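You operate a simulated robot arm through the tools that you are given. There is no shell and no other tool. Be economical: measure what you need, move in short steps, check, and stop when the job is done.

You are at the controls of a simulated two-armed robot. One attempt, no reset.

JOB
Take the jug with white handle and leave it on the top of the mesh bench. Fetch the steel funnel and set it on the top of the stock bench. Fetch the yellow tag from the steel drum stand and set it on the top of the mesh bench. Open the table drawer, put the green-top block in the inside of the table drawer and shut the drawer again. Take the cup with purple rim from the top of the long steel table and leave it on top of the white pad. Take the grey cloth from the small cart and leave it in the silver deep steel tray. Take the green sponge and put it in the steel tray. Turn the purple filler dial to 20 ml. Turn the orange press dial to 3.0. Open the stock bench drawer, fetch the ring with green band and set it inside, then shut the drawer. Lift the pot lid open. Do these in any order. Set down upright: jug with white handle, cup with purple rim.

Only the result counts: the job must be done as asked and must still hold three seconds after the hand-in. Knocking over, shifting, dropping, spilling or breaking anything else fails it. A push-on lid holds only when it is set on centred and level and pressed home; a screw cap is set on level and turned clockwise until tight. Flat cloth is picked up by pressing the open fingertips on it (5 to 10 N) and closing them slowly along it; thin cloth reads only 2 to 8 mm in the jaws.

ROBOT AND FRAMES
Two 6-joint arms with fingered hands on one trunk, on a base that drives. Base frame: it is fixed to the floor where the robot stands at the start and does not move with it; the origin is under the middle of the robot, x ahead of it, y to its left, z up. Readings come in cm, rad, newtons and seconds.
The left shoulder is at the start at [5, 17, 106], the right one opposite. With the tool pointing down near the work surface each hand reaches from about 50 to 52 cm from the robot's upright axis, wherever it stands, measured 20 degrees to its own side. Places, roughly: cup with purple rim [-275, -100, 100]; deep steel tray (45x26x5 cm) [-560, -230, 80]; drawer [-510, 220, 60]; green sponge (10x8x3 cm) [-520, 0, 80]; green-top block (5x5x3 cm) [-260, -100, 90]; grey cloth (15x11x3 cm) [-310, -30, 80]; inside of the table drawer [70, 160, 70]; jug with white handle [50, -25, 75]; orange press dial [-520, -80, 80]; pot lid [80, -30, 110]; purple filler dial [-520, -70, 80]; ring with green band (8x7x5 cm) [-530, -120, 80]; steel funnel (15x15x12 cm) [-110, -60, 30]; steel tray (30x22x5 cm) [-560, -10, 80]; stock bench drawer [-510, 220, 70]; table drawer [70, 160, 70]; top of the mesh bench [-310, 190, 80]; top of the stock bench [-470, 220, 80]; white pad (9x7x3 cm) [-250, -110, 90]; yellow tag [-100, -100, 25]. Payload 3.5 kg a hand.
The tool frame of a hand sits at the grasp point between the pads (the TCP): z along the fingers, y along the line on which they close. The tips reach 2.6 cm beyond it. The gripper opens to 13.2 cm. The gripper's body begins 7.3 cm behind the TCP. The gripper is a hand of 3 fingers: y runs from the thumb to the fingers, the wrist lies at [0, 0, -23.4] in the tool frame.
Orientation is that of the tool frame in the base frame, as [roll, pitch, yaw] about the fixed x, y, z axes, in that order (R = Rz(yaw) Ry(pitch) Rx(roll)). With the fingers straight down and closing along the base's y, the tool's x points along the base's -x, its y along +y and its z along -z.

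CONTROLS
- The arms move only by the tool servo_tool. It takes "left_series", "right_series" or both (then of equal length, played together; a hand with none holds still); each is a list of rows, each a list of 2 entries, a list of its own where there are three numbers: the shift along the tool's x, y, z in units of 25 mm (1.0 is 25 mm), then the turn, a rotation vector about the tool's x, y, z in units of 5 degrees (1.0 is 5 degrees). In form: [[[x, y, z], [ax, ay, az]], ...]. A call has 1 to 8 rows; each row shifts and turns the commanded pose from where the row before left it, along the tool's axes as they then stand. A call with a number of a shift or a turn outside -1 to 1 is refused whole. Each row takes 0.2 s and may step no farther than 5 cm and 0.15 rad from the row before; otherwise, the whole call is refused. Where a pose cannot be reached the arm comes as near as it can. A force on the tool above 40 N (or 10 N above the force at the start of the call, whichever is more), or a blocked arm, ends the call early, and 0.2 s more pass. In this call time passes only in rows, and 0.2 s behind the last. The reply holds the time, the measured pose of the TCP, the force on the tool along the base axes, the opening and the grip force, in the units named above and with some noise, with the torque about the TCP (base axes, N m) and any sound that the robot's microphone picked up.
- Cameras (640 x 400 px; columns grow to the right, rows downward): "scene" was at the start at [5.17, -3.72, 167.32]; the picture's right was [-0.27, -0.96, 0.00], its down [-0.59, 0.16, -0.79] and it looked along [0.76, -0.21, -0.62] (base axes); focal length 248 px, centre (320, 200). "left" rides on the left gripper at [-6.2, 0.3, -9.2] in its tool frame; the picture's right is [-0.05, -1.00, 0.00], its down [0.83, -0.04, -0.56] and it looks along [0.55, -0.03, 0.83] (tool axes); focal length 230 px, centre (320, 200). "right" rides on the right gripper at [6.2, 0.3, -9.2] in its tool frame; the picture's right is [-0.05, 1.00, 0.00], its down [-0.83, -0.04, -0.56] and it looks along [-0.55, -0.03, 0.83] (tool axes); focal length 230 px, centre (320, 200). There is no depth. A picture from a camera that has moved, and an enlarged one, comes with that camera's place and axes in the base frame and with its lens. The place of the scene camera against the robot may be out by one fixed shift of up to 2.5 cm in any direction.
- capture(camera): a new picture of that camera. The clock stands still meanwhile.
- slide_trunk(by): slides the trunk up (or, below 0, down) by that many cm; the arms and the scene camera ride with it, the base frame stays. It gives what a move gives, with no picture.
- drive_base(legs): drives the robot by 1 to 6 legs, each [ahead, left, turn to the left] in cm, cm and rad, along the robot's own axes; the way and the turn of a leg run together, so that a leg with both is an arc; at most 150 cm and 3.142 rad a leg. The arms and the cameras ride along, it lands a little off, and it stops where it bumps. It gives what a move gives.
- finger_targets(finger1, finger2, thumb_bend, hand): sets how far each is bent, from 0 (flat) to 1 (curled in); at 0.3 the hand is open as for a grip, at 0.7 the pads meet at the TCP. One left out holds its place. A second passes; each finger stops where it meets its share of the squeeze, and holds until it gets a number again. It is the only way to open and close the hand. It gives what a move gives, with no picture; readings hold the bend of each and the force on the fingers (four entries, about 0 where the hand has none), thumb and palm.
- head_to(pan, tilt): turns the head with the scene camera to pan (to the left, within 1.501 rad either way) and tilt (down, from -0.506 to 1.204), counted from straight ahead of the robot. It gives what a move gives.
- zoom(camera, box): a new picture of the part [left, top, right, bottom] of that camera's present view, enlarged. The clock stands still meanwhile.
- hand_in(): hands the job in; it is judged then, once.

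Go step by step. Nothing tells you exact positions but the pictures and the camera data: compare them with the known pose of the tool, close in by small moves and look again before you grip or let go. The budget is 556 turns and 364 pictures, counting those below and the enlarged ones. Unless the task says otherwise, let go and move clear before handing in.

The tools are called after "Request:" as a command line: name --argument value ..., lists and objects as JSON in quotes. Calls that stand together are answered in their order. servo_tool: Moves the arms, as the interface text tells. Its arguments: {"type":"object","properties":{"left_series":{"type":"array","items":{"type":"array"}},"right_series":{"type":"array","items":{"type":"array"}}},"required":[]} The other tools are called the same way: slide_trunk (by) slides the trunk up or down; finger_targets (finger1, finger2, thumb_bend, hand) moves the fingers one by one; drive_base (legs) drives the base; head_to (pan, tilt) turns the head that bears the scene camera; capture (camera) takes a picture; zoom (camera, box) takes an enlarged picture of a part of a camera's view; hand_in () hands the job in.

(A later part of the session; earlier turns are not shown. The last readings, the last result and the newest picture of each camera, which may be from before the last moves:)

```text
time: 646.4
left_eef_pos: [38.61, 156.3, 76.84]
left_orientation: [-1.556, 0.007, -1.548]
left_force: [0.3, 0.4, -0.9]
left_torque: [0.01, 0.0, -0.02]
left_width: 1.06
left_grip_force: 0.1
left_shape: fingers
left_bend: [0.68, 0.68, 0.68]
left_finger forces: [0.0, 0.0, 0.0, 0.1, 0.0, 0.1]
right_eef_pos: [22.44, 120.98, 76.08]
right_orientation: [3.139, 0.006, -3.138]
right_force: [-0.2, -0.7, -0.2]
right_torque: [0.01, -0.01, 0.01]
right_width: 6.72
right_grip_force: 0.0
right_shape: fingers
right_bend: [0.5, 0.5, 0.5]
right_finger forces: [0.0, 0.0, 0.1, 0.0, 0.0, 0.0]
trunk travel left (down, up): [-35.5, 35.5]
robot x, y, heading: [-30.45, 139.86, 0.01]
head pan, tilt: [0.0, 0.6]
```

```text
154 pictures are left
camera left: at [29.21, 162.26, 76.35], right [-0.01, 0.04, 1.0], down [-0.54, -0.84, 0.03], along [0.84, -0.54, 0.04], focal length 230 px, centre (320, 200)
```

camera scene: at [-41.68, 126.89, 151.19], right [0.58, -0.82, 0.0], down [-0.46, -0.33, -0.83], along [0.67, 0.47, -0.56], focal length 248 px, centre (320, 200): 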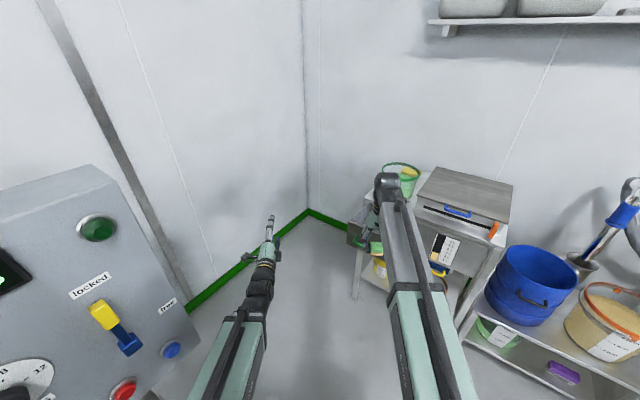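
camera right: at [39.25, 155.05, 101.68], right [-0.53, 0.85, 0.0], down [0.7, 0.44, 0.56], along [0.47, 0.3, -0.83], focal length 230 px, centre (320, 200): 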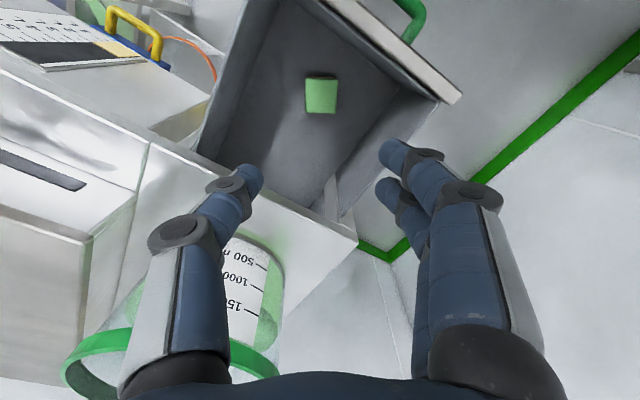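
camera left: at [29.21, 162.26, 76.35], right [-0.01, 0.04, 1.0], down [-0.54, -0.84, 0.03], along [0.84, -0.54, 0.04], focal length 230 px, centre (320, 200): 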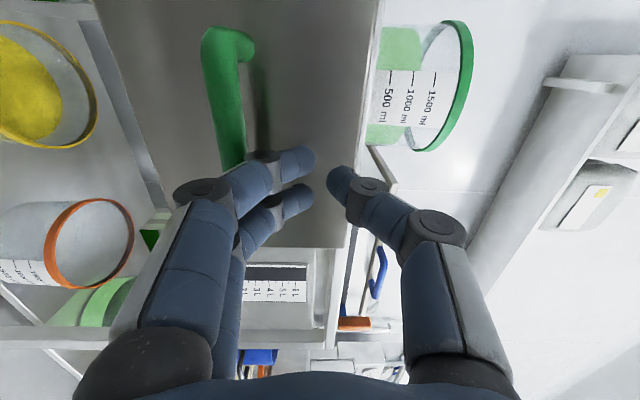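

Request:
drive_base --legs '[[4, 0, 0]]'

Request:
drive_base --legs '[[4, 0, 0]]'

Request:
drive_base --legs '[[3, 0, 0]]'

Request:
drive_base --legs '[[2, 0, 0]]'

Request:
capture --camera "scene"

```text
time: 647.3
left_eef_pos: [42.71, 156.36, 76.8]
left_orientation: [-1.557, 0.008, -1.547]
left_force: [-0.9, 0.5, -0.7]
left_torque: [-0.02, 0.03, 0.0]
left_width: 1.07
left_grip_force: 0.1
left_shape: fingers
left_bend: [0.68, 0.68, 0.68]
left_finger forces: [0.0, 0.1, 0.0, 0.1, 0.0, 0.0]
right_eef_pos: [26.36, 121.13, 75.93]
right_orientation: [3.139, 0.006, -3.138]
right_force: [0.1, 0.1, 0.3]
right_torque: [-0.01, -0.01, 0.0]
right_width: 6.74
right_grip_force: 0.0
right_shape: fingers
right_bend: [0.5, 0.5, 0.5]
right_finger forces: [0.0, 0.0, 0.1, 0.1, 0.0, 0.0]
trunk travel left (down, up): [-35.5, 35.5]
robot x, y, heading: [-26.55, 139.13, 0.012]
head pan, tilt: [0.0, 0.6]
```

```text
time: 648.1
left_eef_pos: [46.6, 156.39, 76.78]
left_orientation: [-1.559, 0.006, -1.548]
left_force: [-0.6, -0.3, 1.1]
left_torque: [0.0, 0.02, 0.0]
left_width: 1.1
left_grip_force: 0.0
left_shape: fingers
left_bend: [0.68, 0.68, 0.68]
left_finger forces: [0.1, 0.0, 0.0, 0.0, 0.1, 0.1]
right_eef_pos: [30.47, 121.18, 75.95]
right_orientation: [3.141, 0.004, -3.139]
right_force: [-0.4, 0.4, -0.4]
right_torque: [0.02, 0.03, -0.02]
right_width: 6.7
right_grip_force: 0.0
right_shape: fingers
right_bend: [0.5, 0.5, 0.5]
right_finger forces: [0.0, 0.1, 0.1, 0.0, 0.1, 0.0]
trunk travel left (down, up): [-35.5, 35.5]
robot x, y, heading: [-22.68, 139.51, 0.005]
head pan, tilt: [0.0, 0.6]
```

```text
time: 649.0
left_eef_pos: [49.65, 156.48, 76.75]
left_orientation: [-1.559, 0.007, -1.549]
left_force: [0.3, 0.0, 0.8]
left_torque: [-0.03, -0.01, 0.0]
left_width: 1.01
left_grip_force: 0.8
left_shape: fingers
left_bend: [0.69, 0.69, 0.68]
left_finger forces: [0.3, 0.8, 0.0, 0.0, 0.0, 0.0]
right_eef_pos: [33.4, 121.1, 75.96]
right_orientation: [3.141, 0.005, -3.138]
right_force: [-1.0, -0.3, -0.1]
right_torque: [0.0, -0.02, -0.01]
right_width: 6.72
right_grip_force: 0.0
right_shape: fingers
right_bend: [0.5, 0.5, 0.5]
right_finger forces: [0.0, 0.1, 0.1, 0.0, 0.0, 0.1]
trunk travel left (down, up): [-35.5, 35.5]
robot x, y, heading: [-19.57, 139.38, 0.006]
head pan, tilt: [0.0, 0.6]
```

```text
time: 649.9
left_eef_pos: [50.96, 156.41, 77.33]
left_orientation: [-1.546, 0.008, -1.548]
left_force: [-9.6, -0.8, 2.2]
left_torque: [0.03, -0.02, -0.07]
left_width: 0.68
left_grip_force: 5.4
left_shape: fingers
left_bend: [0.7, 0.7, 0.69]
left_finger forces: [2.3, 3.1, 0.0, 0.0, 5.2, 0.1]
right_eef_pos: [34.91, 121.03, 75.96]
right_orientation: [-3.14, 0.008, -3.14]
right_force: [0.1, 0.7, 0.3]
right_torque: [-0.01, 0.01, 0.04]
right_width: 6.73
right_grip_force: 0.0
right_shape: fingers
right_bend: [0.5, 0.5, 0.5]
right_finger forces: [0.0, 0.1, 0.0, 0.1, 0.0, 0.0]
trunk travel left (down, up): [-35.5, 35.5]
robot x, y, heading: [-18.22, 139.67, 0.013]
head pan, tilt: [0.0, 0.6]
stopped in leg 1: the force on the tool passed its limit at 58 N (the readings are from after the stop); the commanded pose is now the measured one
```

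```text
153 pictures are left
camera scene: at [-12.3, 137.97, 135.89], right [0.01, -1.0, 0.0], down [-0.56, -0.01, -0.83], along [0.83, 0.01, -0.56], focal length 248 px, centre (320, 200)
```

scene: 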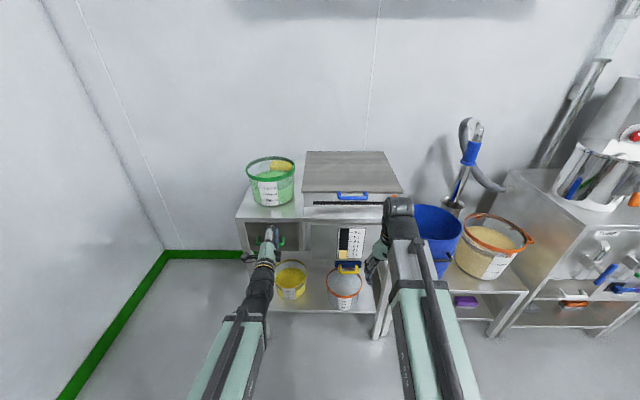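

The drawer is shut. I back away, raise up and return the left hand to pointing down; next is the funnel under the sieve cart.

Request:
drive_base --legs '[[-20, 0, 0]]'

Request:
slide_trunk --by 35

Request:
servo_tool --left_series '[[[0, 0, 0], [-0.98, 0.98, 0.98]], [[0, 0, 0], [-0.98, 0.98, 0.98]], [[0, 0, 0], [-0.98, 0.98, 0.98]], [[0, 0, 0], [-0.98, 0.98, 0.98]], [[0, 0, 0], [-0.98, 0.98, 0.98]], [[0, 0, 0], [-0.98, 0.98, 0.98]], [[0, 0, 0], [-0.98, 0.98, 0.98]], [[0, 0, 0], [-0.98, 0.98, 0.98]]]'

Request:
servo_tool --left_series '[[[0, 0, 0], [-0.98, 0.98, 0.98]], [[0, 0, 0], [-0.98, 0.98, 0.98]], [[0, 0, 0], [-0.98, 0.98, 0.98]], [[0, 0, 0], [-0.98, 0.98, 0.98]], [[0, 0, 0], [-0.98, 0.98, 0.98]], [[0, 0, 0], [-0.98, 0.98, 0.98]]]'

Request:
head_to --pan -0.9 --tilt 0.5

Request:
capture --camera "scene"

```text
time: 651.5
left_eef_pos: [30.96, 156.27, 77.23]
left_orientation: [-1.547, 0.009, -1.549]
left_force: [0.6, 1.1, -0.5]
left_torque: [0.01, 0.03, 0.03]
left_width: 1.02
left_grip_force: 0.0
left_shape: fingers
left_bend: [0.68, 0.68, 0.68]
left_finger forces: [0.0, 0.0, 0.0, 0.0, 0.1, 0.1]
right_eef_pos: [14.85, 120.91, 75.99]
right_orientation: [-3.141, 0.004, -3.14]
right_force: [0.3, -0.2, 0.4]
right_torque: [-0.02, 0.03, -0.04]
right_width: 6.7
right_grip_force: 0.0
right_shape: fingers
right_bend: [0.5, 0.5, 0.5]
right_finger forces: [0.0, 0.1, 0.1, 0.1, 0.0, 0.0]
trunk travel left (down, up): [-35.5, 35.5]
robot x, y, heading: [-38.0, 139.29, 0.012]
head pan, tilt: [0.0, 0.6]
```

```text
time: 654.9
left_eef_pos: [30.93, 156.18, 112.07]
left_orientation: [-1.548, 0.009, -1.547]
left_force: [0.0, 1.3, 0.7]
left_torque: [0.0, 0.02, 0.0]
left_width: 1.05
left_grip_force: 0.0
left_shape: fingers
left_bend: [0.68, 0.68, 0.68]
left_finger forces: [0.0, 0.1, 0.0, 0.0, 0.0, 0.0]
right_eef_pos: [14.81, 120.85, 111.03]
right_orientation: [-3.141, 0.005, -3.14]
right_force: [-0.5, -0.1, -0.1]
right_torque: [-0.01, 0.01, 0.0]
right_width: 6.72
right_grip_force: 0.0
right_shape: fingers
right_bend: [0.5, 0.5, 0.5]
right_finger forces: [0.1, 0.0, 0.1, 0.0, 0.0, 0.0]
trunk travel left (down, up): [-70.5, 0.5]
robot x, y, heading: [-38.0, 138.83, 0.006]
head pan, tilt: [0.0, 0.6]
```

```text
time: 656.7
left_eef_pos: [31.52, 152.0, 111.61]
left_orientation: [-2.455, 0.351, -2.378]
left_force: [0.4, 0.8, -0.7]
left_torque: [0.03, 0.0, 0.02]
left_width: 1.06
left_grip_force: 0.0
left_shape: fingers
left_bend: [0.68, 0.68, 0.68]
left_finger forces: [0.0, 0.0, 0.0, 0.1, 0.0, 0.0]
left hand out of reach, approached as far as the arm can: row 1, 2
right_eef_pos: [14.82, 120.93, 111.03]
right_orientation: [-3.141, 0.006, -3.14]
right_force: [-0.1, 1.3, 0.2]
right_torque: [-0.03, 0.03, -0.03]
right_width: 6.75
right_grip_force: 0.0
right_shape: fingers
right_bend: [0.5, 0.5, 0.5]
right_finger forces: [0.1, 0.0, 0.0, 0.1, 0.0, 0.0]
trunk travel left (down, up): [-70.5, 0.5]
robot x, y, heading: [-37.82, 139.25, 0.004]
head pan, tilt: [0.0, 0.6]
```

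```text
time: 658.1
left_eef_pos: [31.54, 152.04, 111.6]
left_orientation: [-3.126, 0.037, -3.035]
left_force: [-0.3, -0.6, 1.2]
left_torque: [0.0, -0.04, 0.02]
left_width: 1.05
left_grip_force: 0.0
left_shape: fingers
left_bend: [0.68, 0.68, 0.68]
left_finger forces: [0.1, 0.0, 0.0, 0.0, 0.0, 0.0]
right_eef_pos: [14.97, 120.82, 110.97]
right_orientation: [3.141, 0.005, -3.14]
right_force: [-0.2, -0.1, 0.1]
right_torque: [0.0, 0.03, -0.04]
right_width: 6.73
right_grip_force: 0.1
right_shape: fingers
right_bend: [0.5, 0.5, 0.5]
right_finger forces: [0.0, 0.1, 0.1, 0.0, 0.0, 0.0]
trunk travel left (down, up): [-70.5, 0.5]
robot x, y, heading: [-37.61, 138.84, 0.005]
head pan, tilt: [0.0, 0.6]
```

```text
time: 659.3
left_eef_pos: [31.57, 152.0, 111.65]
left_orientation: [-3.125, 0.037, -3.036]
left_force: [1.0, 0.6, 0.7]
left_torque: [0.0, 0.0, 0.01]
left_width: 1.05
left_grip_force: 0.1
left_shape: fingers
left_bend: [0.68, 0.68, 0.68]
left_finger forces: [0.1, 0.1, 0.1, 0.0, 0.0, 0.0]
right_eef_pos: [14.97, 120.86, 111.01]
right_orientation: [-3.141, 0.007, -3.139]
right_force: [0.1, -0.8, 0.1]
right_torque: [-0.01, 0.05, 0.02]
right_width: 6.72
right_grip_force: 0.0
right_shape: fingers
right_bend: [0.5, 0.5, 0.5]
right_finger forces: [0.1, 0.0, 0.0, 0.1, 0.0, 0.1]
trunk travel left (down, up): [-70.5, 0.5]
robot x, y, heading: [-38.14, 139.09, 0.004]
head pan, tilt: [-0.901, 0.499]
```

```text
152 pictures are left
camera scene: at [-35.42, 130.64, 171.8], right [-0.78, -0.63, 0.0], down [-0.3, 0.37, -0.88], along [0.55, -0.68, -0.48], focal length 248 px, centre (320, 200)
```

scene: 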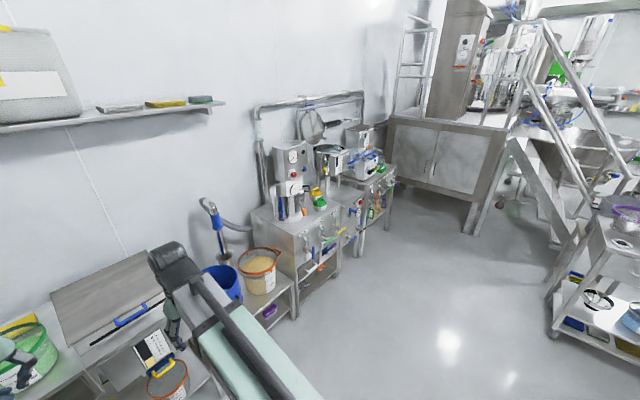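

The pot lid is still open. The funnel is visible on the cart's lower shelf; I turn to face the cart.

Request:
drive_base --legs '[[-25, -50, 0], [0, 0, -1.575]]'

Request:
finger_targets --hand "left" --finger1 0.3 --finger2 0.3 --thumb_bend 0.3

Request:
head_to --pan -0.2 --tilt 0.7

Request:
capture --camera "scene"

```text
time: 666.2
left_eef_pos: [-48.41, 19.62, 111.65]
left_orientation: [-3.125, 0.038, 1.7]
left_force: [0.3, 0.1, -0.6]
left_torque: [0.0, -0.03, -0.02]
left_width: 1.05
left_grip_force: 0.0
left_shape: fingers
left_bend: [0.68, 0.68, 0.68]
left_finger forces: [0.0, 0.0, 0.1, 0.0, 0.0, 0.0]
right_eef_pos: [-79.98, 35.86, 111.01]
right_orientation: [3.141, 0.006, 1.597]
right_force: [0.5, 0.4, -0.4]
right_torque: [0.01, -0.02, 0.0]
right_width: 6.71
right_grip_force: 0.0
right_shape: fingers
right_bend: [0.5, 0.5, 0.5]
right_finger forces: [0.1, 0.0, 0.1, 0.1, 0.0, 0.0]
trunk travel left (down, up): [-70.5, 0.5]
robot x, y, heading: [-62.78, 89.03, -1.537]
head pan, tilt: [-0.901, 0.499]
```

```text
time: 667.2
left_eef_pos: [-48.49, 19.81, 111.53]
left_orientation: [-3.123, 0.037, 1.699]
left_force: [-0.3, -0.6, 0.0]
left_torque: [0.0, 0.0, -0.02]
left_width: 13.41
left_grip_force: 0.0
left_shape: fingers
left_bend: [0.3, 0.3, 0.3]
left_finger forces: [0.1, 0.0, 0.0, 0.0, 0.1, 0.1]
right_eef_pos: [-80.12, 35.84, 110.96]
right_orientation: [-3.14, 0.004, 1.594]
right_force: [-0.5, 0.4, 0.3]
right_torque: [-0.02, 0.0, -0.01]
right_width: 6.74
right_grip_force: 0.2
right_shape: fingers
right_bend: [0.5, 0.5, 0.5]
right_finger forces: [0.0, 0.0, 0.0, 0.0, 0.1, 0.0]
trunk travel left (down, up): [-70.5, 0.5]
robot x, y, heading: [-62.99, 89.36, -1.539]
head pan, tilt: [-0.901, 0.499]
```

```text
time: 668.3
left_eef_pos: [-48.62, 19.72, 111.59]
left_orientation: [-3.124, 0.04, 1.699]
left_force: [-0.1, -0.3, -0.5]
left_torque: [-0.02, 0.0, -0.03]
left_width: 13.38
left_grip_force: 0.1
left_shape: fingers
left_bend: [0.3, 0.3, 0.3]
left_finger forces: [0.1, 0.0, 0.0, 0.0, 0.0, 0.1]
right_eef_pos: [-79.98, 35.66, 110.87]
right_orientation: [3.141, 0.005, 1.596]
right_force: [0.4, 0.6, 0.5]
right_torque: [-0.02, -0.01, 0.02]
right_width: 6.72
right_grip_force: 0.1
right_shape: fingers
right_bend: [0.5, 0.5, 0.5]
right_finger forces: [0.0, 0.1, 0.0, 0.0, 0.0, 0.0]
trunk travel left (down, up): [-70.5, 0.5]
robot x, y, heading: [-63.1, 88.76, -1.539]
head pan, tilt: [-0.201, 0.7]
```

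```text
151 pictures are left
camera scene: at [-63.69, 83.29, 170.03], right [-0.99, 0.17, 0.0], down [0.11, 0.63, -0.77], along [-0.13, -0.75, -0.64], focal length 248 px, centre (320, 200)
```

scene: 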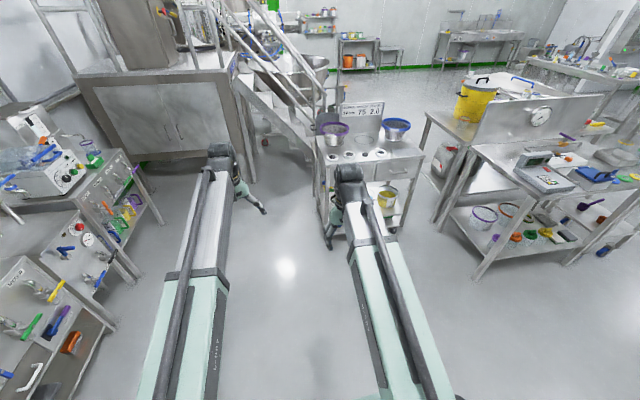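

Request:
drive_base --legs '[[25, -30, -0.03]]'

Request:
head_to --pan 0.0 --tilt 0.7

Request:
zoom --camera "scene" --box '[240, 90, 480, 280]'

```text
time: 670.8
left_eef_pos: [-80.4, -6.03, 111.51]
left_orientation: [-3.125, 0.037, 1.67]
left_force: [0.3, 0.9, 0.2]
left_torque: [0.03, 0.0, 0.03]
left_width: 13.38
left_grip_force: 0.0
left_shape: fingers
left_bend: [0.3, 0.3, 0.3]
left_finger forces: [0.0, 0.0, 0.0, 0.0, 0.0, 0.0]
right_eef_pos: [-111.32, 10.97, 110.93]
right_orientation: [3.139, 0.005, 1.566]
right_force: [0.1, -0.2, -0.4]
right_torque: [0.06, -0.04, -0.02]
right_width: 6.72
right_grip_force: 0.1
right_shape: fingers
right_bend: [0.5, 0.5, 0.5]
right_finger forces: [0.0, 0.0, 0.1, 0.0, 0.0, 0.0]
trunk travel left (down, up): [-70.5, 0.5]
robot x, y, heading: [-92.89, 63.94, -1.567]
head pan, tilt: [-0.201, 0.7]
```

```text
time: 671.5
left_eef_pos: [-80.23, -5.95, 111.74]
left_orientation: [-3.124, 0.039, 1.669]
left_force: [0.2, 0.4, -0.4]
left_torque: [0.03, 0.01, -0.02]
left_width: 13.42
left_grip_force: 0.1
left_shape: fingers
left_bend: [0.3, 0.3, 0.3]
left_finger forces: [0.0, 0.0, 0.0, 0.0, 0.0, 0.0]
right_eef_pos: [-111.26, 10.96, 110.96]
right_orientation: [3.142, 0.006, 1.565]
right_force: [-0.6, -0.2, 0.0]
right_torque: [-0.01, 0.02, 0.02]
right_width: 6.72
right_grip_force: 0.0
right_shape: fingers
right_bend: [0.5, 0.5, 0.5]
right_finger forces: [0.1, 0.1, 0.0, 0.0, 0.0, 0.0]
trunk travel left (down, up): [-70.5, 0.5]
robot x, y, heading: [-92.73, 63.86, -1.57]
head pan, tilt: [0.0, 0.7]
```

```text
2.11 times, centred on (360, 185) of scene
camera zoom: at [-91.89, 57.86, 170.03], right [-1.0, 0.0, 0.0], down [0.0, 0.64, -0.76], along [0.0, -0.76, -0.64], focal length 522 px, centre (236, 232)
```

zoom: 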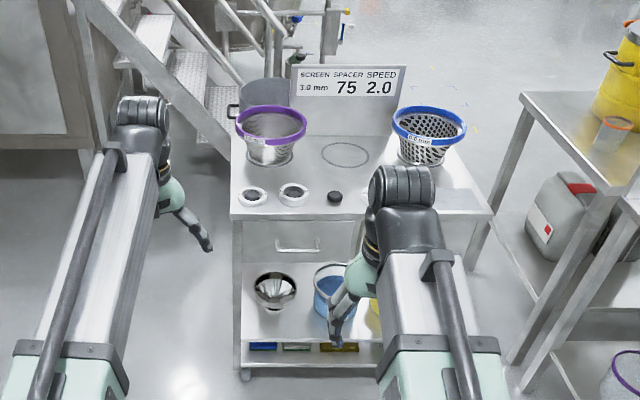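

The funnel stands mouth-up on the cart's lower shelf at about [-105.5, -70]. I'll take it with the left hand pointing forward, fingers closing sideways around the cone; the right hand moves back out of the way.

Request:
servo_tool --left_series '[[[0, 0, 0], [0, -1, 0.5]], [[0, 0, 0], [0, -1, 0.6]], [[0, 0, 0], [0, -1, 0]], [[0, 0, 0], [0, -1, 0]], [[0, 0, 0], [0, -1, 0]], [[0, 0, 0], [0, -1, 0]], [[0, 0, 0], [0, -1, 0]], [[0, 0, 0], [0, -1, 0]]]' --right_series '[[[0, -1, 0], [0, 0, 0]], [[0, -1, 0], [0, 0, 0]], [[0, -1, 0], [0, 0, 0]], [[0, -1, 0], [0, 0, 0]], [[0, -1, 0], [0, 0, 0]], [[0, -1, 0], [0, 0, 0]], [[0, -1, 0], [0, 0, 0]], [[0, -1, 0], [0, 0, 0]]]'

Request:
servo_tool --left_series '[[[0, 0, 0], [0, -1, 0]], [[0, 0, 0], [0, -1, 0]], [[0, 0, 0], [0, -1, 0]], [[0, 0, 0], [0, -1, 0]], [[0, 0, 0], [0, -1, 0]], [[0, 0, 0], [0, -1, 0]], [[0, 0, 0], [0, -1, 0]], [[0, 0, 0], [0, -1, 0]]]' --right_series '[[[1, 0, 0], [0, 0, 0]], [[1, 0, 0], [0, 0, 0]], [[1, 0, 0], [0, 0, 0]], [[0, 0, 0], [0, 0, 0]], [[0, 0, 0], [0, 0, 0]], [[0, 0, 0], [0, 0, 0]], [[0, 0, 0], [0, 0, 0]], [[0, 0, 0], [0, 0, 0]]]'

Request:
servo_tool --left_series '[[[0.5, 0, 0.5], [0, -1, 0]], [[0.5, 0, 0.5], [0, -1, 0]], [[1, 0, 1], [0, 0, 0]], [[1, 0, 1], [0, 0, 0]], [[1, 0, 1], [0, 0, 0]], [[1, 0, 1], [0, 0, 0]]]'

Request:
capture --camera "left"

```text
time: 673.3
left_eef_pos: [-80.29, -5.82, 111.6]
left_orientation: [-3.135, 0.739, 1.579]
left_force: [-0.1, -0.9, 0.3]
left_torque: [0.0, 0.0, 0.02]
left_width: 13.39
left_grip_force: 0.0
left_shape: fingers
left_bend: [0.3, 0.3, 0.3]
left_finger forces: [0.0, 0.1, 0.0, 0.0, 0.0, 0.0]
right_eef_pos: [-131.33, 11.06, 110.99]
right_orientation: [3.14, 0.005, 1.568]
right_force: [-0.6, 0.6, -0.1]
right_torque: [-0.03, 0.02, 0.01]
right_width: 6.75
right_grip_force: 0.1
right_shape: fingers
right_bend: [0.5, 0.5, 0.5]
right_finger forces: [0.0, 0.0, 0.0, 0.1, 0.0, 0.0]
trunk travel left (down, up): [-70.5, 0.5]
robot x, y, heading: [-92.53, 63.59, -1.572]
head pan, tilt: [0.0, 0.7]
```

```text
time: 675.1
left_eef_pos: [-80.27, -6.06, 112.58]
left_orientation: [-3.11, 1.412, 1.604]
left_force: [0.3, 0.3, 0.1]
left_torque: [0.03, 0.03, -0.01]
left_width: 13.39
left_grip_force: 0.1
left_shape: fingers
left_bend: [0.3, 0.3, 0.3]
left_finger forces: [0.0, 0.1, 0.0, 0.0, 0.0, 0.0]
left hand out of reach, approached as far as the arm can: row 8
right_eef_pos: [-131.16, 18.64, 110.97]
right_orientation: [3.141, 0.005, 1.566]
right_force: [-0.8, 0.1, 0.2]
right_torque: [0.01, 0.03, -0.01]
right_width: 6.73
right_grip_force: 0.0
right_shape: fingers
right_bend: [0.5, 0.5, 0.5]
right_finger forces: [0.1, 0.0, 0.0, 0.0, 0.0, 0.1]
trunk travel left (down, up): [-70.5, 0.5]
robot x, y, heading: [-92.61, 63.94, -1.563]
head pan, tilt: [0.0, 0.7]
```

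```text
time: 676.5
left_eef_pos: [-79.99, -18.59, 100.24]
left_orientation: [-0.134, 1.532, -1.7]
left_force: [-0.5, 0.7, -0.4]
left_torque: [0.0, 0.04, 0.02]
left_width: 13.41
left_grip_force: 0.1
left_shape: fingers
left_bend: [0.3, 0.3, 0.3]
left_finger forces: [0.0, 0.1, 0.0, 0.0, 0.0, 0.0]
left hand out of reach, approached as far as the arm can: row 1, 2
right_eef_pos: [-131.13, 18.55, 110.94]
right_orientation: [3.141, 0.005, 1.564]
right_force: [0.0, 0.0, -0.4]
right_torque: [0.0, 0.0, -0.01]
right_width: 6.72
right_grip_force: 0.1
right_shape: fingers
right_bend: [0.5, 0.5, 0.5]
right_finger forces: [0.0, 0.1, 0.1, 0.1, 0.0, 0.0]
trunk travel left (down, up): [-70.5, 0.5]
robot x, y, heading: [-92.8, 63.87, -1.57]
head pan, tilt: [0.0, 0.7]
```

```text
149 pictures are left
camera left: at [-79.8, -9.22, 106.01], right [-1.0, 0.0, 0.06], down [-0.05, 0.52, -0.85], along [-0.03, -0.85, -0.52], focal length 230 px, centre (320, 200)
```

left: 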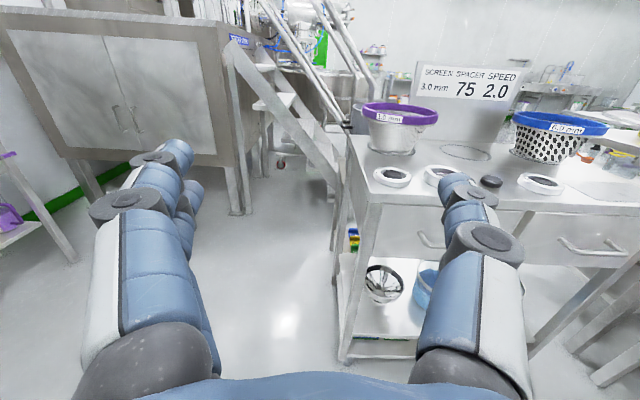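

Request:
drive_base --legs '[[0, -25.5, 0]]'

Request:
slide_trunk --by -60

Request:
capture --camera "left"

```text
time: 678.3
left_eef_pos: [-106.03, -18.66, 100.41]
left_orientation: [-0.103, 1.529, -1.672]
left_force: [0.2, -0.7, 0.4]
left_torque: [0.02, -0.02, 0.03]
left_width: 13.43
left_grip_force: 0.0
left_shape: fingers
left_bend: [0.3, 0.3, 0.3]
left_finger forces: [0.0, 0.0, 0.0, 0.0, 0.0, 0.0]
right_eef_pos: [-156.99, 18.77, 110.86]
right_orientation: [3.14, 0.005, 1.562]
right_force: [-0.6, 0.0, -0.1]
right_torque: [-0.03, -0.01, 0.0]
right_width: 6.74
right_grip_force: 0.0
right_shape: fingers
right_bend: [0.5, 0.5, 0.5]
right_finger forces: [0.1, 0.0, 0.1, 0.0, 0.0, 0.0]
trunk travel left (down, up): [-70.5, 0.5]
robot x, y, heading: [-117.99, 63.8, -1.573]
head pan, tilt: [0.0, 0.7]
```

```text
refused: -60 is not a number from -40 to 40
```

```text
148 pictures are left
camera left: at [-105.77, -9.21, 106.09], right [-1.0, 0.0, 0.06], down [-0.05, 0.52, -0.85], along [-0.03, -0.85, -0.52], focal length 230 px, centre (320, 200)
```

left: 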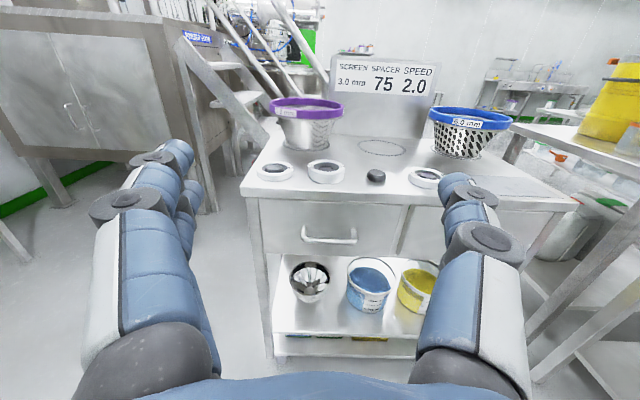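

Request:
slide_trunk --by -38

Request:
slide_trunk --by -27

Request:
capture --camera "left"

```text
time: 682.0
left_eef_pos: [-106.01, -18.64, 62.47]
left_orientation: [-0.131, 1.531, -1.699]
left_force: [-0.2, 0.4, 0.2]
left_torque: [0.01, 0.0, -0.03]
left_width: 13.41
left_grip_force: 0.1
left_shape: fingers
left_bend: [0.3, 0.3, 0.3]
left_finger forces: [0.0, 0.1, 0.0, 0.1, 0.0, 0.0]
right_eef_pos: [-156.94, 18.72, 72.91]
right_orientation: [3.141, 0.005, 1.564]
right_force: [0.1, 0.3, -0.4]
right_torque: [0.0, -0.01, 0.02]
right_width: 6.75
right_grip_force: 0.0
right_shape: fingers
right_bend: [0.5, 0.5, 0.5]
right_finger forces: [0.1, 0.0, 0.1, 0.1, 0.1, 0.0]
trunk travel left (down, up): [-32.5, 38.5]
robot x, y, heading: [-118.45, 64.11, -1.575]
head pan, tilt: [0.0, 0.7]
```

```text
time: 684.8
left_eef_pos: [-106.0, -18.63, 35.43]
left_orientation: [-0.131, 1.531, -1.7]
left_force: [-0.2, -0.6, 0.1]
left_torque: [-0.01, -0.03, 0.05]
left_width: 13.4
left_grip_force: 0.0
left_shape: fingers
left_bend: [0.3, 0.3, 0.3]
left_finger forces: [0.1, 0.0, 0.0, 0.0, 0.0, 0.0]
right_eef_pos: [-157.0, 18.79, 45.94]
right_orientation: [3.14, 0.006, 1.561]
right_force: [-0.8, -0.1, -0.4]
right_torque: [0.04, -0.02, 0.01]
right_width: 6.75
right_grip_force: 0.1
right_shape: fingers
right_bend: [0.5, 0.5, 0.5]
right_finger forces: [0.0, 0.0, 0.0, 0.0, 0.0, 0.0]
trunk travel left (down, up): [-5.5, 65.5]
robot x, y, heading: [-118.34, 63.86, -1.572]
head pan, tilt: [0.0, 0.7]
```

```text
147 pictures are left
camera left: at [-105.66, -9.21, 41.08], right [-1.0, 0.0, 0.06], down [-0.05, 0.52, -0.85], along [-0.03, -0.85, -0.52], focal length 230 px, centre (320, 200)
```

left: 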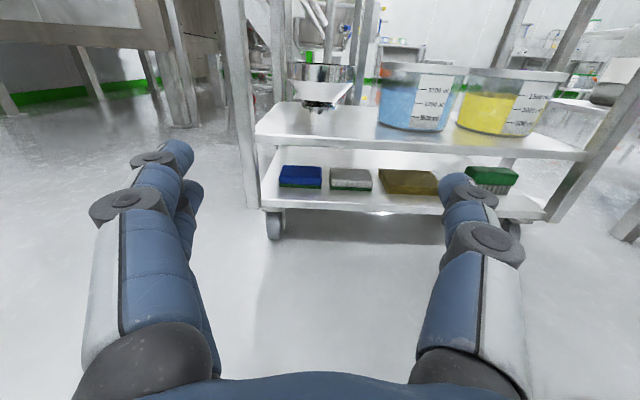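

The funnel's rim band (14 cm wide) sits at z ≈ 37-40. I raise to that height, open the left hand wide and approach.

Request:
finger_targets --hand "left" --finger1 0.1 --finger2 0.1 --thumb_bend 0.1

Request:
slide_trunk --by 3

Request:
drive_base --legs '[[30, 0, 0]]'

Request:
capture --camera "left"

```text
time: 685.8
left_eef_pos: [-105.9, -18.67, 35.41]
left_orientation: [-0.129, 1.531, -1.7]
left_force: [1.0, 0.5, -0.1]
left_torque: [0.01, 0.03, 0.01]
left_width: 17.1
left_grip_force: 0.1
left_shape: fingers
left_bend: [0.1, 0.1, 0.1]
left_finger forces: [0.0, 0.0, 0.0, 0.0, 0.0, 0.0]
right_eef_pos: [-156.99, 18.68, 46.0]
right_orientation: [3.141, 0.006, 1.562]
right_force: [0.0, 0.1, -0.4]
right_torque: [0.01, 0.01, 0.04]
right_width: 6.73
right_grip_force: 0.0
right_shape: fingers
right_bend: [0.5, 0.5, 0.5]
right_finger forces: [0.0, 0.1, 0.0, 0.0, 0.1, 0.0]
trunk travel left (down, up): [-5.5, 65.5]
robot x, y, heading: [-118.36, 63.84, -1.573]
head pan, tilt: [0.0, 0.7]
```

```text
time: 686.5
left_eef_pos: [-105.98, -18.59, 38.39]
left_orientation: [-0.128, 1.529, -1.7]
left_force: [-0.1, 0.0, -0.2]
left_torque: [0.01, 0.0, -0.02]
left_width: 17.11
left_grip_force: 0.1
left_shape: fingers
left_bend: [0.1, 0.1, 0.1]
left_finger forces: [0.0, 0.1, 0.0, 0.1, 0.0, 0.1]
right_eef_pos: [-157.0, 18.74, 48.84]
right_orientation: [-3.141, 0.005, 1.562]
right_force: [-0.6, -0.1, -0.2]
right_torque: [-0.05, 0.01, 0.03]
right_width: 6.74
right_grip_force: 0.1
right_shape: fingers
right_bend: [0.5, 0.5, 0.5]
right_finger forces: [0.0, 0.1, 0.0, 0.1, 0.0, 0.0]
trunk travel left (down, up): [-8.5, 62.5]
robot x, y, heading: [-118.51, 63.77, -1.573]
head pan, tilt: [0.0, 0.7]
```

```text
time: 688.6
left_eef_pos: [-106.26, -49.41, 38.33]
left_orientation: [-0.131, 1.531, -1.702]
left_force: [0.0, 0.0, -0.7]
left_torque: [0.03, 0.0, -0.01]
left_width: 17.11
left_grip_force: 0.1
left_shape: fingers
left_bend: [0.1, 0.1, 0.1]
left_finger forces: [0.0, 0.0, 0.0, 0.0, 0.0, 0.0]
right_eef_pos: [-157.23, -11.73, 48.77]
right_orientation: [-3.141, 0.005, 1.559]
right_force: [-0.3, 0.1, 0.5]
right_torque: [0.03, -0.02, -0.01]
right_width: 6.74
right_grip_force: 0.2
right_shape: fingers
right_bend: [0.5, 0.5, 0.5]
right_finger forces: [0.0, 0.0, 0.1, 0.1, 0.0, 0.1]
trunk travel left (down, up): [-8.5, 62.5]
robot x, y, heading: [-118.3, 32.8, -1.572]
head pan, tilt: [0.0, 0.7]
```

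```text
146 pictures are left
camera left: at [-105.97, -39.9, 44.07], right [-1.0, 0.0, 0.06], down [-0.05, 0.52, -0.85], along [-0.03, -0.85, -0.52], focal length 230 px, centre (320, 200)
```

left: 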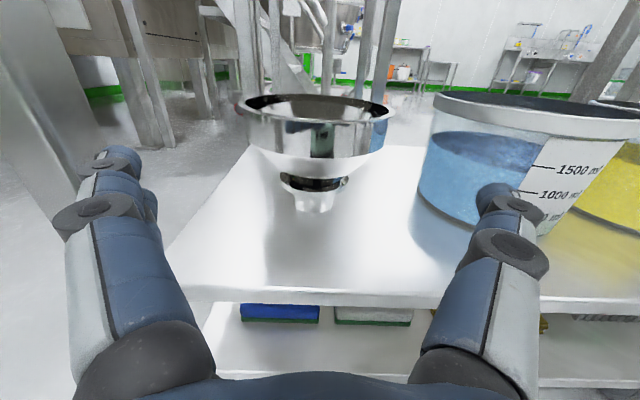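

The funnel centre is at about [-105.5, -62.5], with the blue bucket only 4 cm to its right. I narrow the hand slightly, shift 0.9 cm left and go in.

Request:
finger_targets --hand "left" --finger1 0.17 --finger2 0.17 --thumb_bend 0.17

Request:
drive_base --legs '[[6, 0.9, 0]]'

Request:
capture --camera "left"

```text
time: 689.6
left_eef_pos: [-106.27, -49.34, 38.31]
left_orientation: [-0.13, 1.53, -1.705]
left_force: [0.6, 0.3, 0.7]
left_torque: [-0.01, -0.03, -0.01]
left_width: 16.2
left_grip_force: 0.1
left_shape: fingers
left_bend: [0.17, 0.17, 0.17]
left_finger forces: [0.0, 0.0, 0.0, 0.0, 0.1, 0.1]
right_eef_pos: [-157.24, -11.82, 49.01]
right_orientation: [3.141, 0.006, 1.561]
right_force: [-0.5, -0.4, -0.5]
right_torque: [0.02, 0.03, 0.01]
right_width: 6.74
right_grip_force: 0.1
right_shape: fingers
right_bend: [0.5, 0.5, 0.5]
right_finger forces: [0.1, 0.1, 0.0, 0.0, 0.1, 0.0]
trunk travel left (down, up): [-8.5, 62.5]
robot x, y, heading: [-118.52, 32.95, -1.573]
head pan, tilt: [0.0, 0.7]
```

```text
time: 690.5
left_eef_pos: [-105.47, -55.44, 38.5]
left_orientation: [-0.131, 1.531, -1.704]
left_force: [0.6, -0.8, 0.1]
left_torque: [-0.01, 0.02, 0.02]
left_width: 16.21
left_grip_force: 0.0
left_shape: fingers
left_bend: [0.17, 0.17, 0.17]
left_finger forces: [0.0, 0.0, 0.1, 0.0, 0.1, 0.0]
right_eef_pos: [-156.46, -17.76, 48.83]
right_orientation: [-3.14, 0.006, 1.558]
right_force: [-0.5, 0.1, 0.0]
right_torque: [-0.02, 0.0, -0.01]
right_width: 6.71
right_grip_force: 0.1
right_shape: fingers
right_bend: [0.5, 0.5, 0.5]
right_finger forces: [0.1, 0.0, 0.0, 0.0, 0.0, 0.1]
trunk travel left (down, up): [-8.5, 62.5]
robot x, y, heading: [-117.5, 26.72, -1.573]
head pan, tilt: [0.0, 0.7]
```

```text
145 pictures are left
camera left: at [-105.15, -45.94, 44.07], right [-1.0, 0.01, 0.06], down [-0.05, 0.52, -0.85], along [-0.03, -0.85, -0.52], focal length 230 px, centre (320, 200)
```

left: 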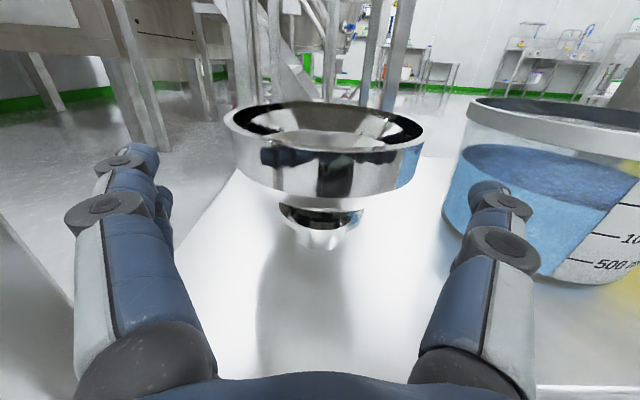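

Request:
drive_base --legs '[[4, 0, 0]]'

Request:
capture --camera "left"

```text
time: 691.4
left_eef_pos: [-105.49, -59.41, 38.39]
left_orientation: [-0.13, 1.532, -1.705]
left_force: [0.3, 0.6, 0.2]
left_torque: [0.01, -0.01, 0.01]
left_width: 16.18
left_grip_force: 0.1
left_shape: fingers
left_bend: [0.17, 0.17, 0.17]
left_finger forces: [0.0, 0.1, 0.0, 0.0, 0.0, 0.0]
right_eef_pos: [-156.41, -21.7, 48.92]
right_orientation: [3.141, 0.004, 1.558]
right_force: [0.5, -0.1, 0.2]
right_torque: [0.0, 0.0, 0.02]
right_width: 6.73
right_grip_force: 0.1
right_shape: fingers
right_bend: [0.5, 0.5, 0.5]
right_finger forces: [0.1, 0.0, 0.0, 0.0, 0.0, 0.1]
trunk travel left (down, up): [-8.5, 62.5]
robot x, y, heading: [-117.72, 23.09, -1.579]
head pan, tilt: [0.0, 0.7]
```

```text
144 pictures are left
camera left: at [-105.16, -49.95, 44.07], right [-1.0, 0.01, 0.06], down [-0.05, 0.52, -0.85], along [-0.03, -0.85, -0.52], focal length 230 px, centre (320, 200)
```

left: 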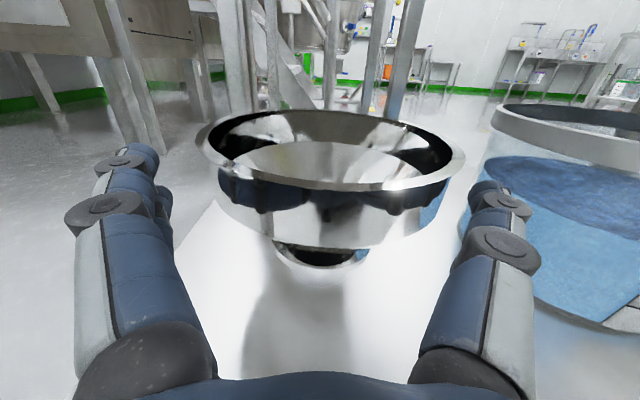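

The funnel has a wide lip over a narrower band. I lower 2.2 cm so the fingers pass beneath the lip, then continue in.

Request:
slide_trunk --by -2.2

Request:
drive_base --legs '[[3.2, -0.3, 0]]'

Request:
capture --camera "left"

```text
time: 692.1
left_eef_pos: [-105.46, -59.32, 36.17]
left_orientation: [-0.132, 1.53, -1.707]
left_force: [0.2, 0.2, -0.1]
left_torque: [0.01, 0.01, 0.02]
left_width: 16.2
left_grip_force: 0.0
left_shape: fingers
left_bend: [0.17, 0.17, 0.17]
left_finger forces: [0.0, 0.0, 0.0, 0.0, 0.0, 0.0]
right_eef_pos: [-156.31, -21.75, 46.71]
right_orientation: [3.141, 0.005, 1.558]
right_force: [0.1, 0.0, -0.5]
right_torque: [-0.01, 0.02, -0.01]
right_width: 6.75
right_grip_force: 0.0
right_shape: fingers
right_bend: [0.5, 0.5, 0.5]
right_finger forces: [0.0, 0.0, 0.1, 0.1, 0.0, 0.1]
trunk travel left (down, up): [-6.3, 64.7]
robot x, y, heading: [-117.36, 23.18, -1.576]
head pan, tilt: [0.0, 0.7]
```

```text
time: 693.0
left_eef_pos: [-105.8, -62.72, 36.25]
left_orientation: [-0.133, 1.531, -1.706]
left_force: [0.1, -0.5, -0.2]
left_torque: [0.01, 0.0, 0.01]
left_width: 16.21
left_grip_force: 0.0
left_shape: fingers
left_bend: [0.17, 0.17, 0.17]
left_finger forces: [0.0, 0.0, 0.0, 0.0, 0.0, 0.1]
right_eef_pos: [-156.69, -25.0, 46.74]
right_orientation: [-3.142, 0.005, 1.56]
right_force: [0.8, 0.0, 0.0]
right_torque: [-0.05, 0.03, 0.0]
right_width: 6.73
right_grip_force: 0.1
right_shape: fingers
right_bend: [0.5, 0.5, 0.5]
right_finger forces: [0.0, 0.0, 0.0, 0.1, 0.0, 0.0]
trunk travel left (down, up): [-6.3, 64.7]
robot x, y, heading: [-117.9, 19.28, -1.581]
head pan, tilt: [0.0, 0.7]
```

```text
143 pictures are left
camera left: at [-105.51, -53.21, 41.87], right [-1.0, 0.01, 0.06], down [-0.05, 0.52, -0.85], along [-0.04, -0.85, -0.52], focal length 230 px, centre (320, 200)
```

left: 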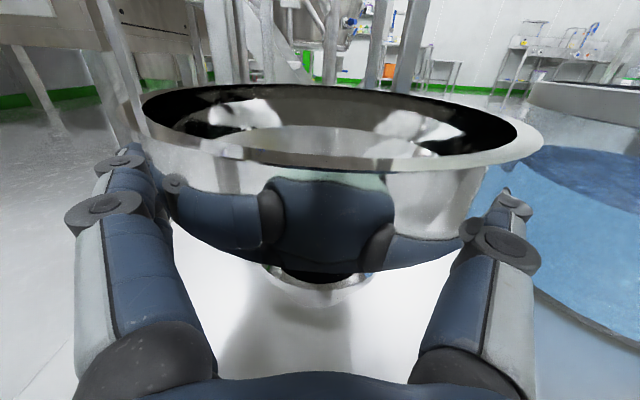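

Request:
finger_targets --hand "left" --finger1 0.3 --finger2 0.3 --thumb_bend 0.3

Request:
finger_targets --hand "left" --finger1 0.42 --finger2 0.42 --thumb_bend 0.42

Request:
capture --camera "left"

```text
time: 694.0
left_eef_pos: [-105.85, -62.66, 36.19]
left_orientation: [-0.132, 1.531, -1.711]
left_force: [1.1, -0.1, 0.5]
left_torque: [0.0, -0.02, 0.0]
left_width: 13.88
left_grip_force: 1.4
left_shape: fingers
left_bend: [0.28, 0.3, 0.29]
left_finger forces: [1.6, 0.1, 0.0, 0.0, 1.4, 0.1]
right_eef_pos: [-156.67, -25.1, 46.59]
right_orientation: [-3.14, 0.003, 1.558]
right_force: [-0.2, 0.5, -0.2]
right_torque: [-0.05, 0.01, 0.01]
right_width: 6.72
right_grip_force: 0.0
right_shape: fingers
right_bend: [0.5, 0.5, 0.5]
right_finger forces: [0.0, 0.1, 0.1, 0.1, 0.0, 0.0]
trunk travel left (down, up): [-6.3, 64.7]
robot x, y, heading: [-117.86, 19.56, -1.574]
head pan, tilt: [0.0, 0.7]
```

```text
time: 695.0
left_eef_pos: [-105.73, -62.68, 36.17]
left_orientation: [-0.135, 1.531, -1.71]
left_force: [-0.2, -0.7, -2.0]
left_torque: [0.04, 0.03, -0.03]
left_width: 11.07
left_grip_force: 4.1
left_shape: fingers
left_bend: [0.37, 0.42, 0.4]
left_finger forces: [4.2, 0.1, 0.0, 0.0, 4.2, 0.1]
right_eef_pos: [-156.77, -24.95, 46.75]
right_orientation: [-3.141, 0.005, 1.558]
right_force: [0.7, -0.1, 0.0]
right_torque: [0.0, -0.01, 0.02]
right_width: 6.74
right_grip_force: 0.0
right_shape: fingers
right_bend: [0.5, 0.5, 0.5]
right_finger forces: [0.0, 0.0, 0.0, 0.0, 0.1, 0.1]
trunk travel left (down, up): [-6.3, 64.7]
robot x, y, heading: [-117.86, 19.48, -1.578]
head pan, tilt: [0.0, 0.7]
```

```text
142 pictures are left
camera left: at [-105.5, -53.22, 41.85], right [-1.0, 0.01, 0.06], down [-0.05, 0.52, -0.85], along [-0.04, -0.85, -0.52], focal length 230 px, centre (320, 200)
```

left: 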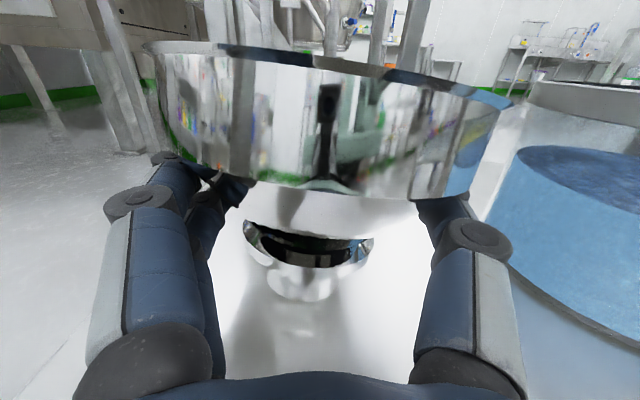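

The squeeze lifted the cone onto the fingers, cradling it. I raise a few centimetres and check stability.

Request:
slide_trunk --by 3

Request:
capture --camera "left"

```text
time: 695.7
left_eef_pos: [-105.83, -62.76, 39.11]
left_orientation: [-0.136, 1.531, -1.709]
left_force: [-0.7, 0.1, -2.1]
left_torque: [0.02, 0.01, 0.0]
left_width: 11.06
left_grip_force: 4.5
left_shape: fingers
left_bend: [0.37, 0.42, 0.4]
left_finger forces: [4.2, 0.1, 0.1, 0.1, 4.2, 0.0]
right_eef_pos: [-156.75, -24.96, 49.57]
right_orientation: [-3.141, 0.006, 1.559]
right_force: [-0.2, 0.6, -0.1]
right_torque: [0.01, 0.0, 0.02]
right_width: 6.74
right_grip_force: 0.1
right_shape: fingers
right_bend: [0.5, 0.5, 0.5]
right_finger forces: [0.0, 0.0, 0.0, 0.0, 0.0, 0.0]
trunk travel left (down, up): [-9.3, 61.7]
robot x, y, heading: [-117.63, 19.85, -1.574]
head pan, tilt: [0.0, 0.7]
```

```text
141 pictures are left
camera left: at [-105.5, -53.22, 44.85], right [-1.0, 0.01, 0.06], down [-0.05, 0.52, -0.85], along [-0.04, -0.85, -0.52], focal length 230 px, centre (320, 200)
```

left: 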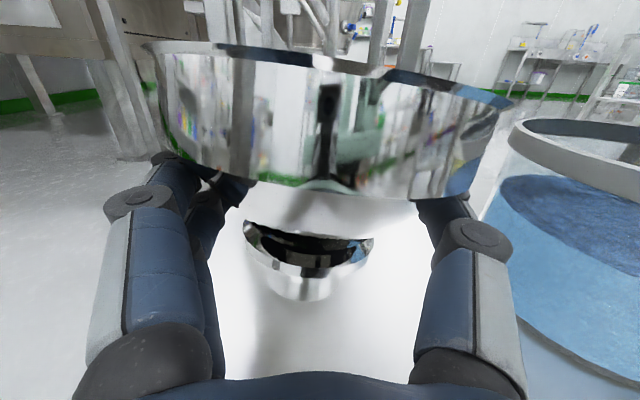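

The funnel is held. I bring the second finger into contact too, then withdraw.

Request:
finger_targets --hand "left" --finger2 0.56

Request:
drive_base --legs '[[-10, 0, 0]]'

Request:
capture --camera "left"

```text
time: 696.7
left_eef_pos: [-105.75, -62.58, 39.13]
left_orientation: [-0.135, 1.529, -1.709]
left_force: [-0.5, -0.3, -2.4]
left_torque: [0.05, 0.0, -0.03]
left_width: 10.68
left_grip_force: 4.8
left_shape: fingers
left_bend: [0.4, 0.5, 0.39]
left_finger forces: [1.4, 3.9, 0.0, 0.0, 4.7, 0.0]
right_eef_pos: [-156.64, -24.97, 49.76]
right_orientation: [3.141, 0.005, 1.56]
right_force: [-0.4, 0.0, -1.0]
right_torque: [0.0, 0.04, -0.01]
right_width: 6.73
right_grip_force: 0.1
right_shape: fingers
right_bend: [0.5, 0.5, 0.5]
right_finger forces: [0.0, 0.0, 0.0, 0.0, 0.0, 0.0]
trunk travel left (down, up): [-9.3, 61.7]
robot x, y, heading: [-117.88, 19.88, -1.576]
head pan, tilt: [0.0, 0.7]
```

```text
time: 697.9
left_eef_pos: [-105.81, -52.57, 39.18]
left_orientation: [-0.135, 1.53, -1.709]
left_force: [0.1, 0.7, -2.2]
left_torque: [0.07, -0.03, 0.02]
left_width: 10.65
left_grip_force: 5.2
left_shape: fingers
left_bend: [0.4, 0.5, 0.39]
left_finger forces: [1.6, 3.8, 0.0, 0.1, 4.6, 0.0]
right_eef_pos: [-156.63, -14.85, 49.71]
right_orientation: [-3.141, 0.006, 1.557]
right_force: [-0.8, -0.2, -0.5]
right_torque: [-0.01, 0.04, 0.01]
right_width: 6.73
right_grip_force: 0.1
right_shape: fingers
right_bend: [0.5, 0.5, 0.5]
right_finger forces: [0.0, 0.0, 0.0, 0.1, 0.1, 0.1]
trunk travel left (down, up): [-9.3, 61.7]
robot x, y, heading: [-118.01, 29.96, -1.576]
head pan, tilt: [0.0, 0.7]
```

```text
140 pictures are left
camera left: at [-105.49, -43.14, 44.85], right [-1.0, 0.01, 0.06], down [-0.05, 0.52, -0.85], along [-0.04, -0.85, -0.52], focal length 230 px, centre (320, 200)
```

left: 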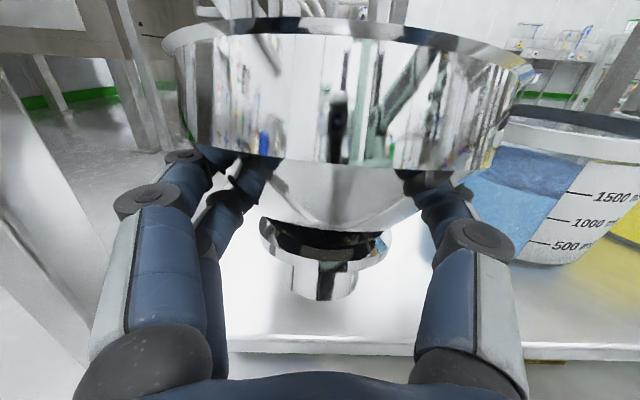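

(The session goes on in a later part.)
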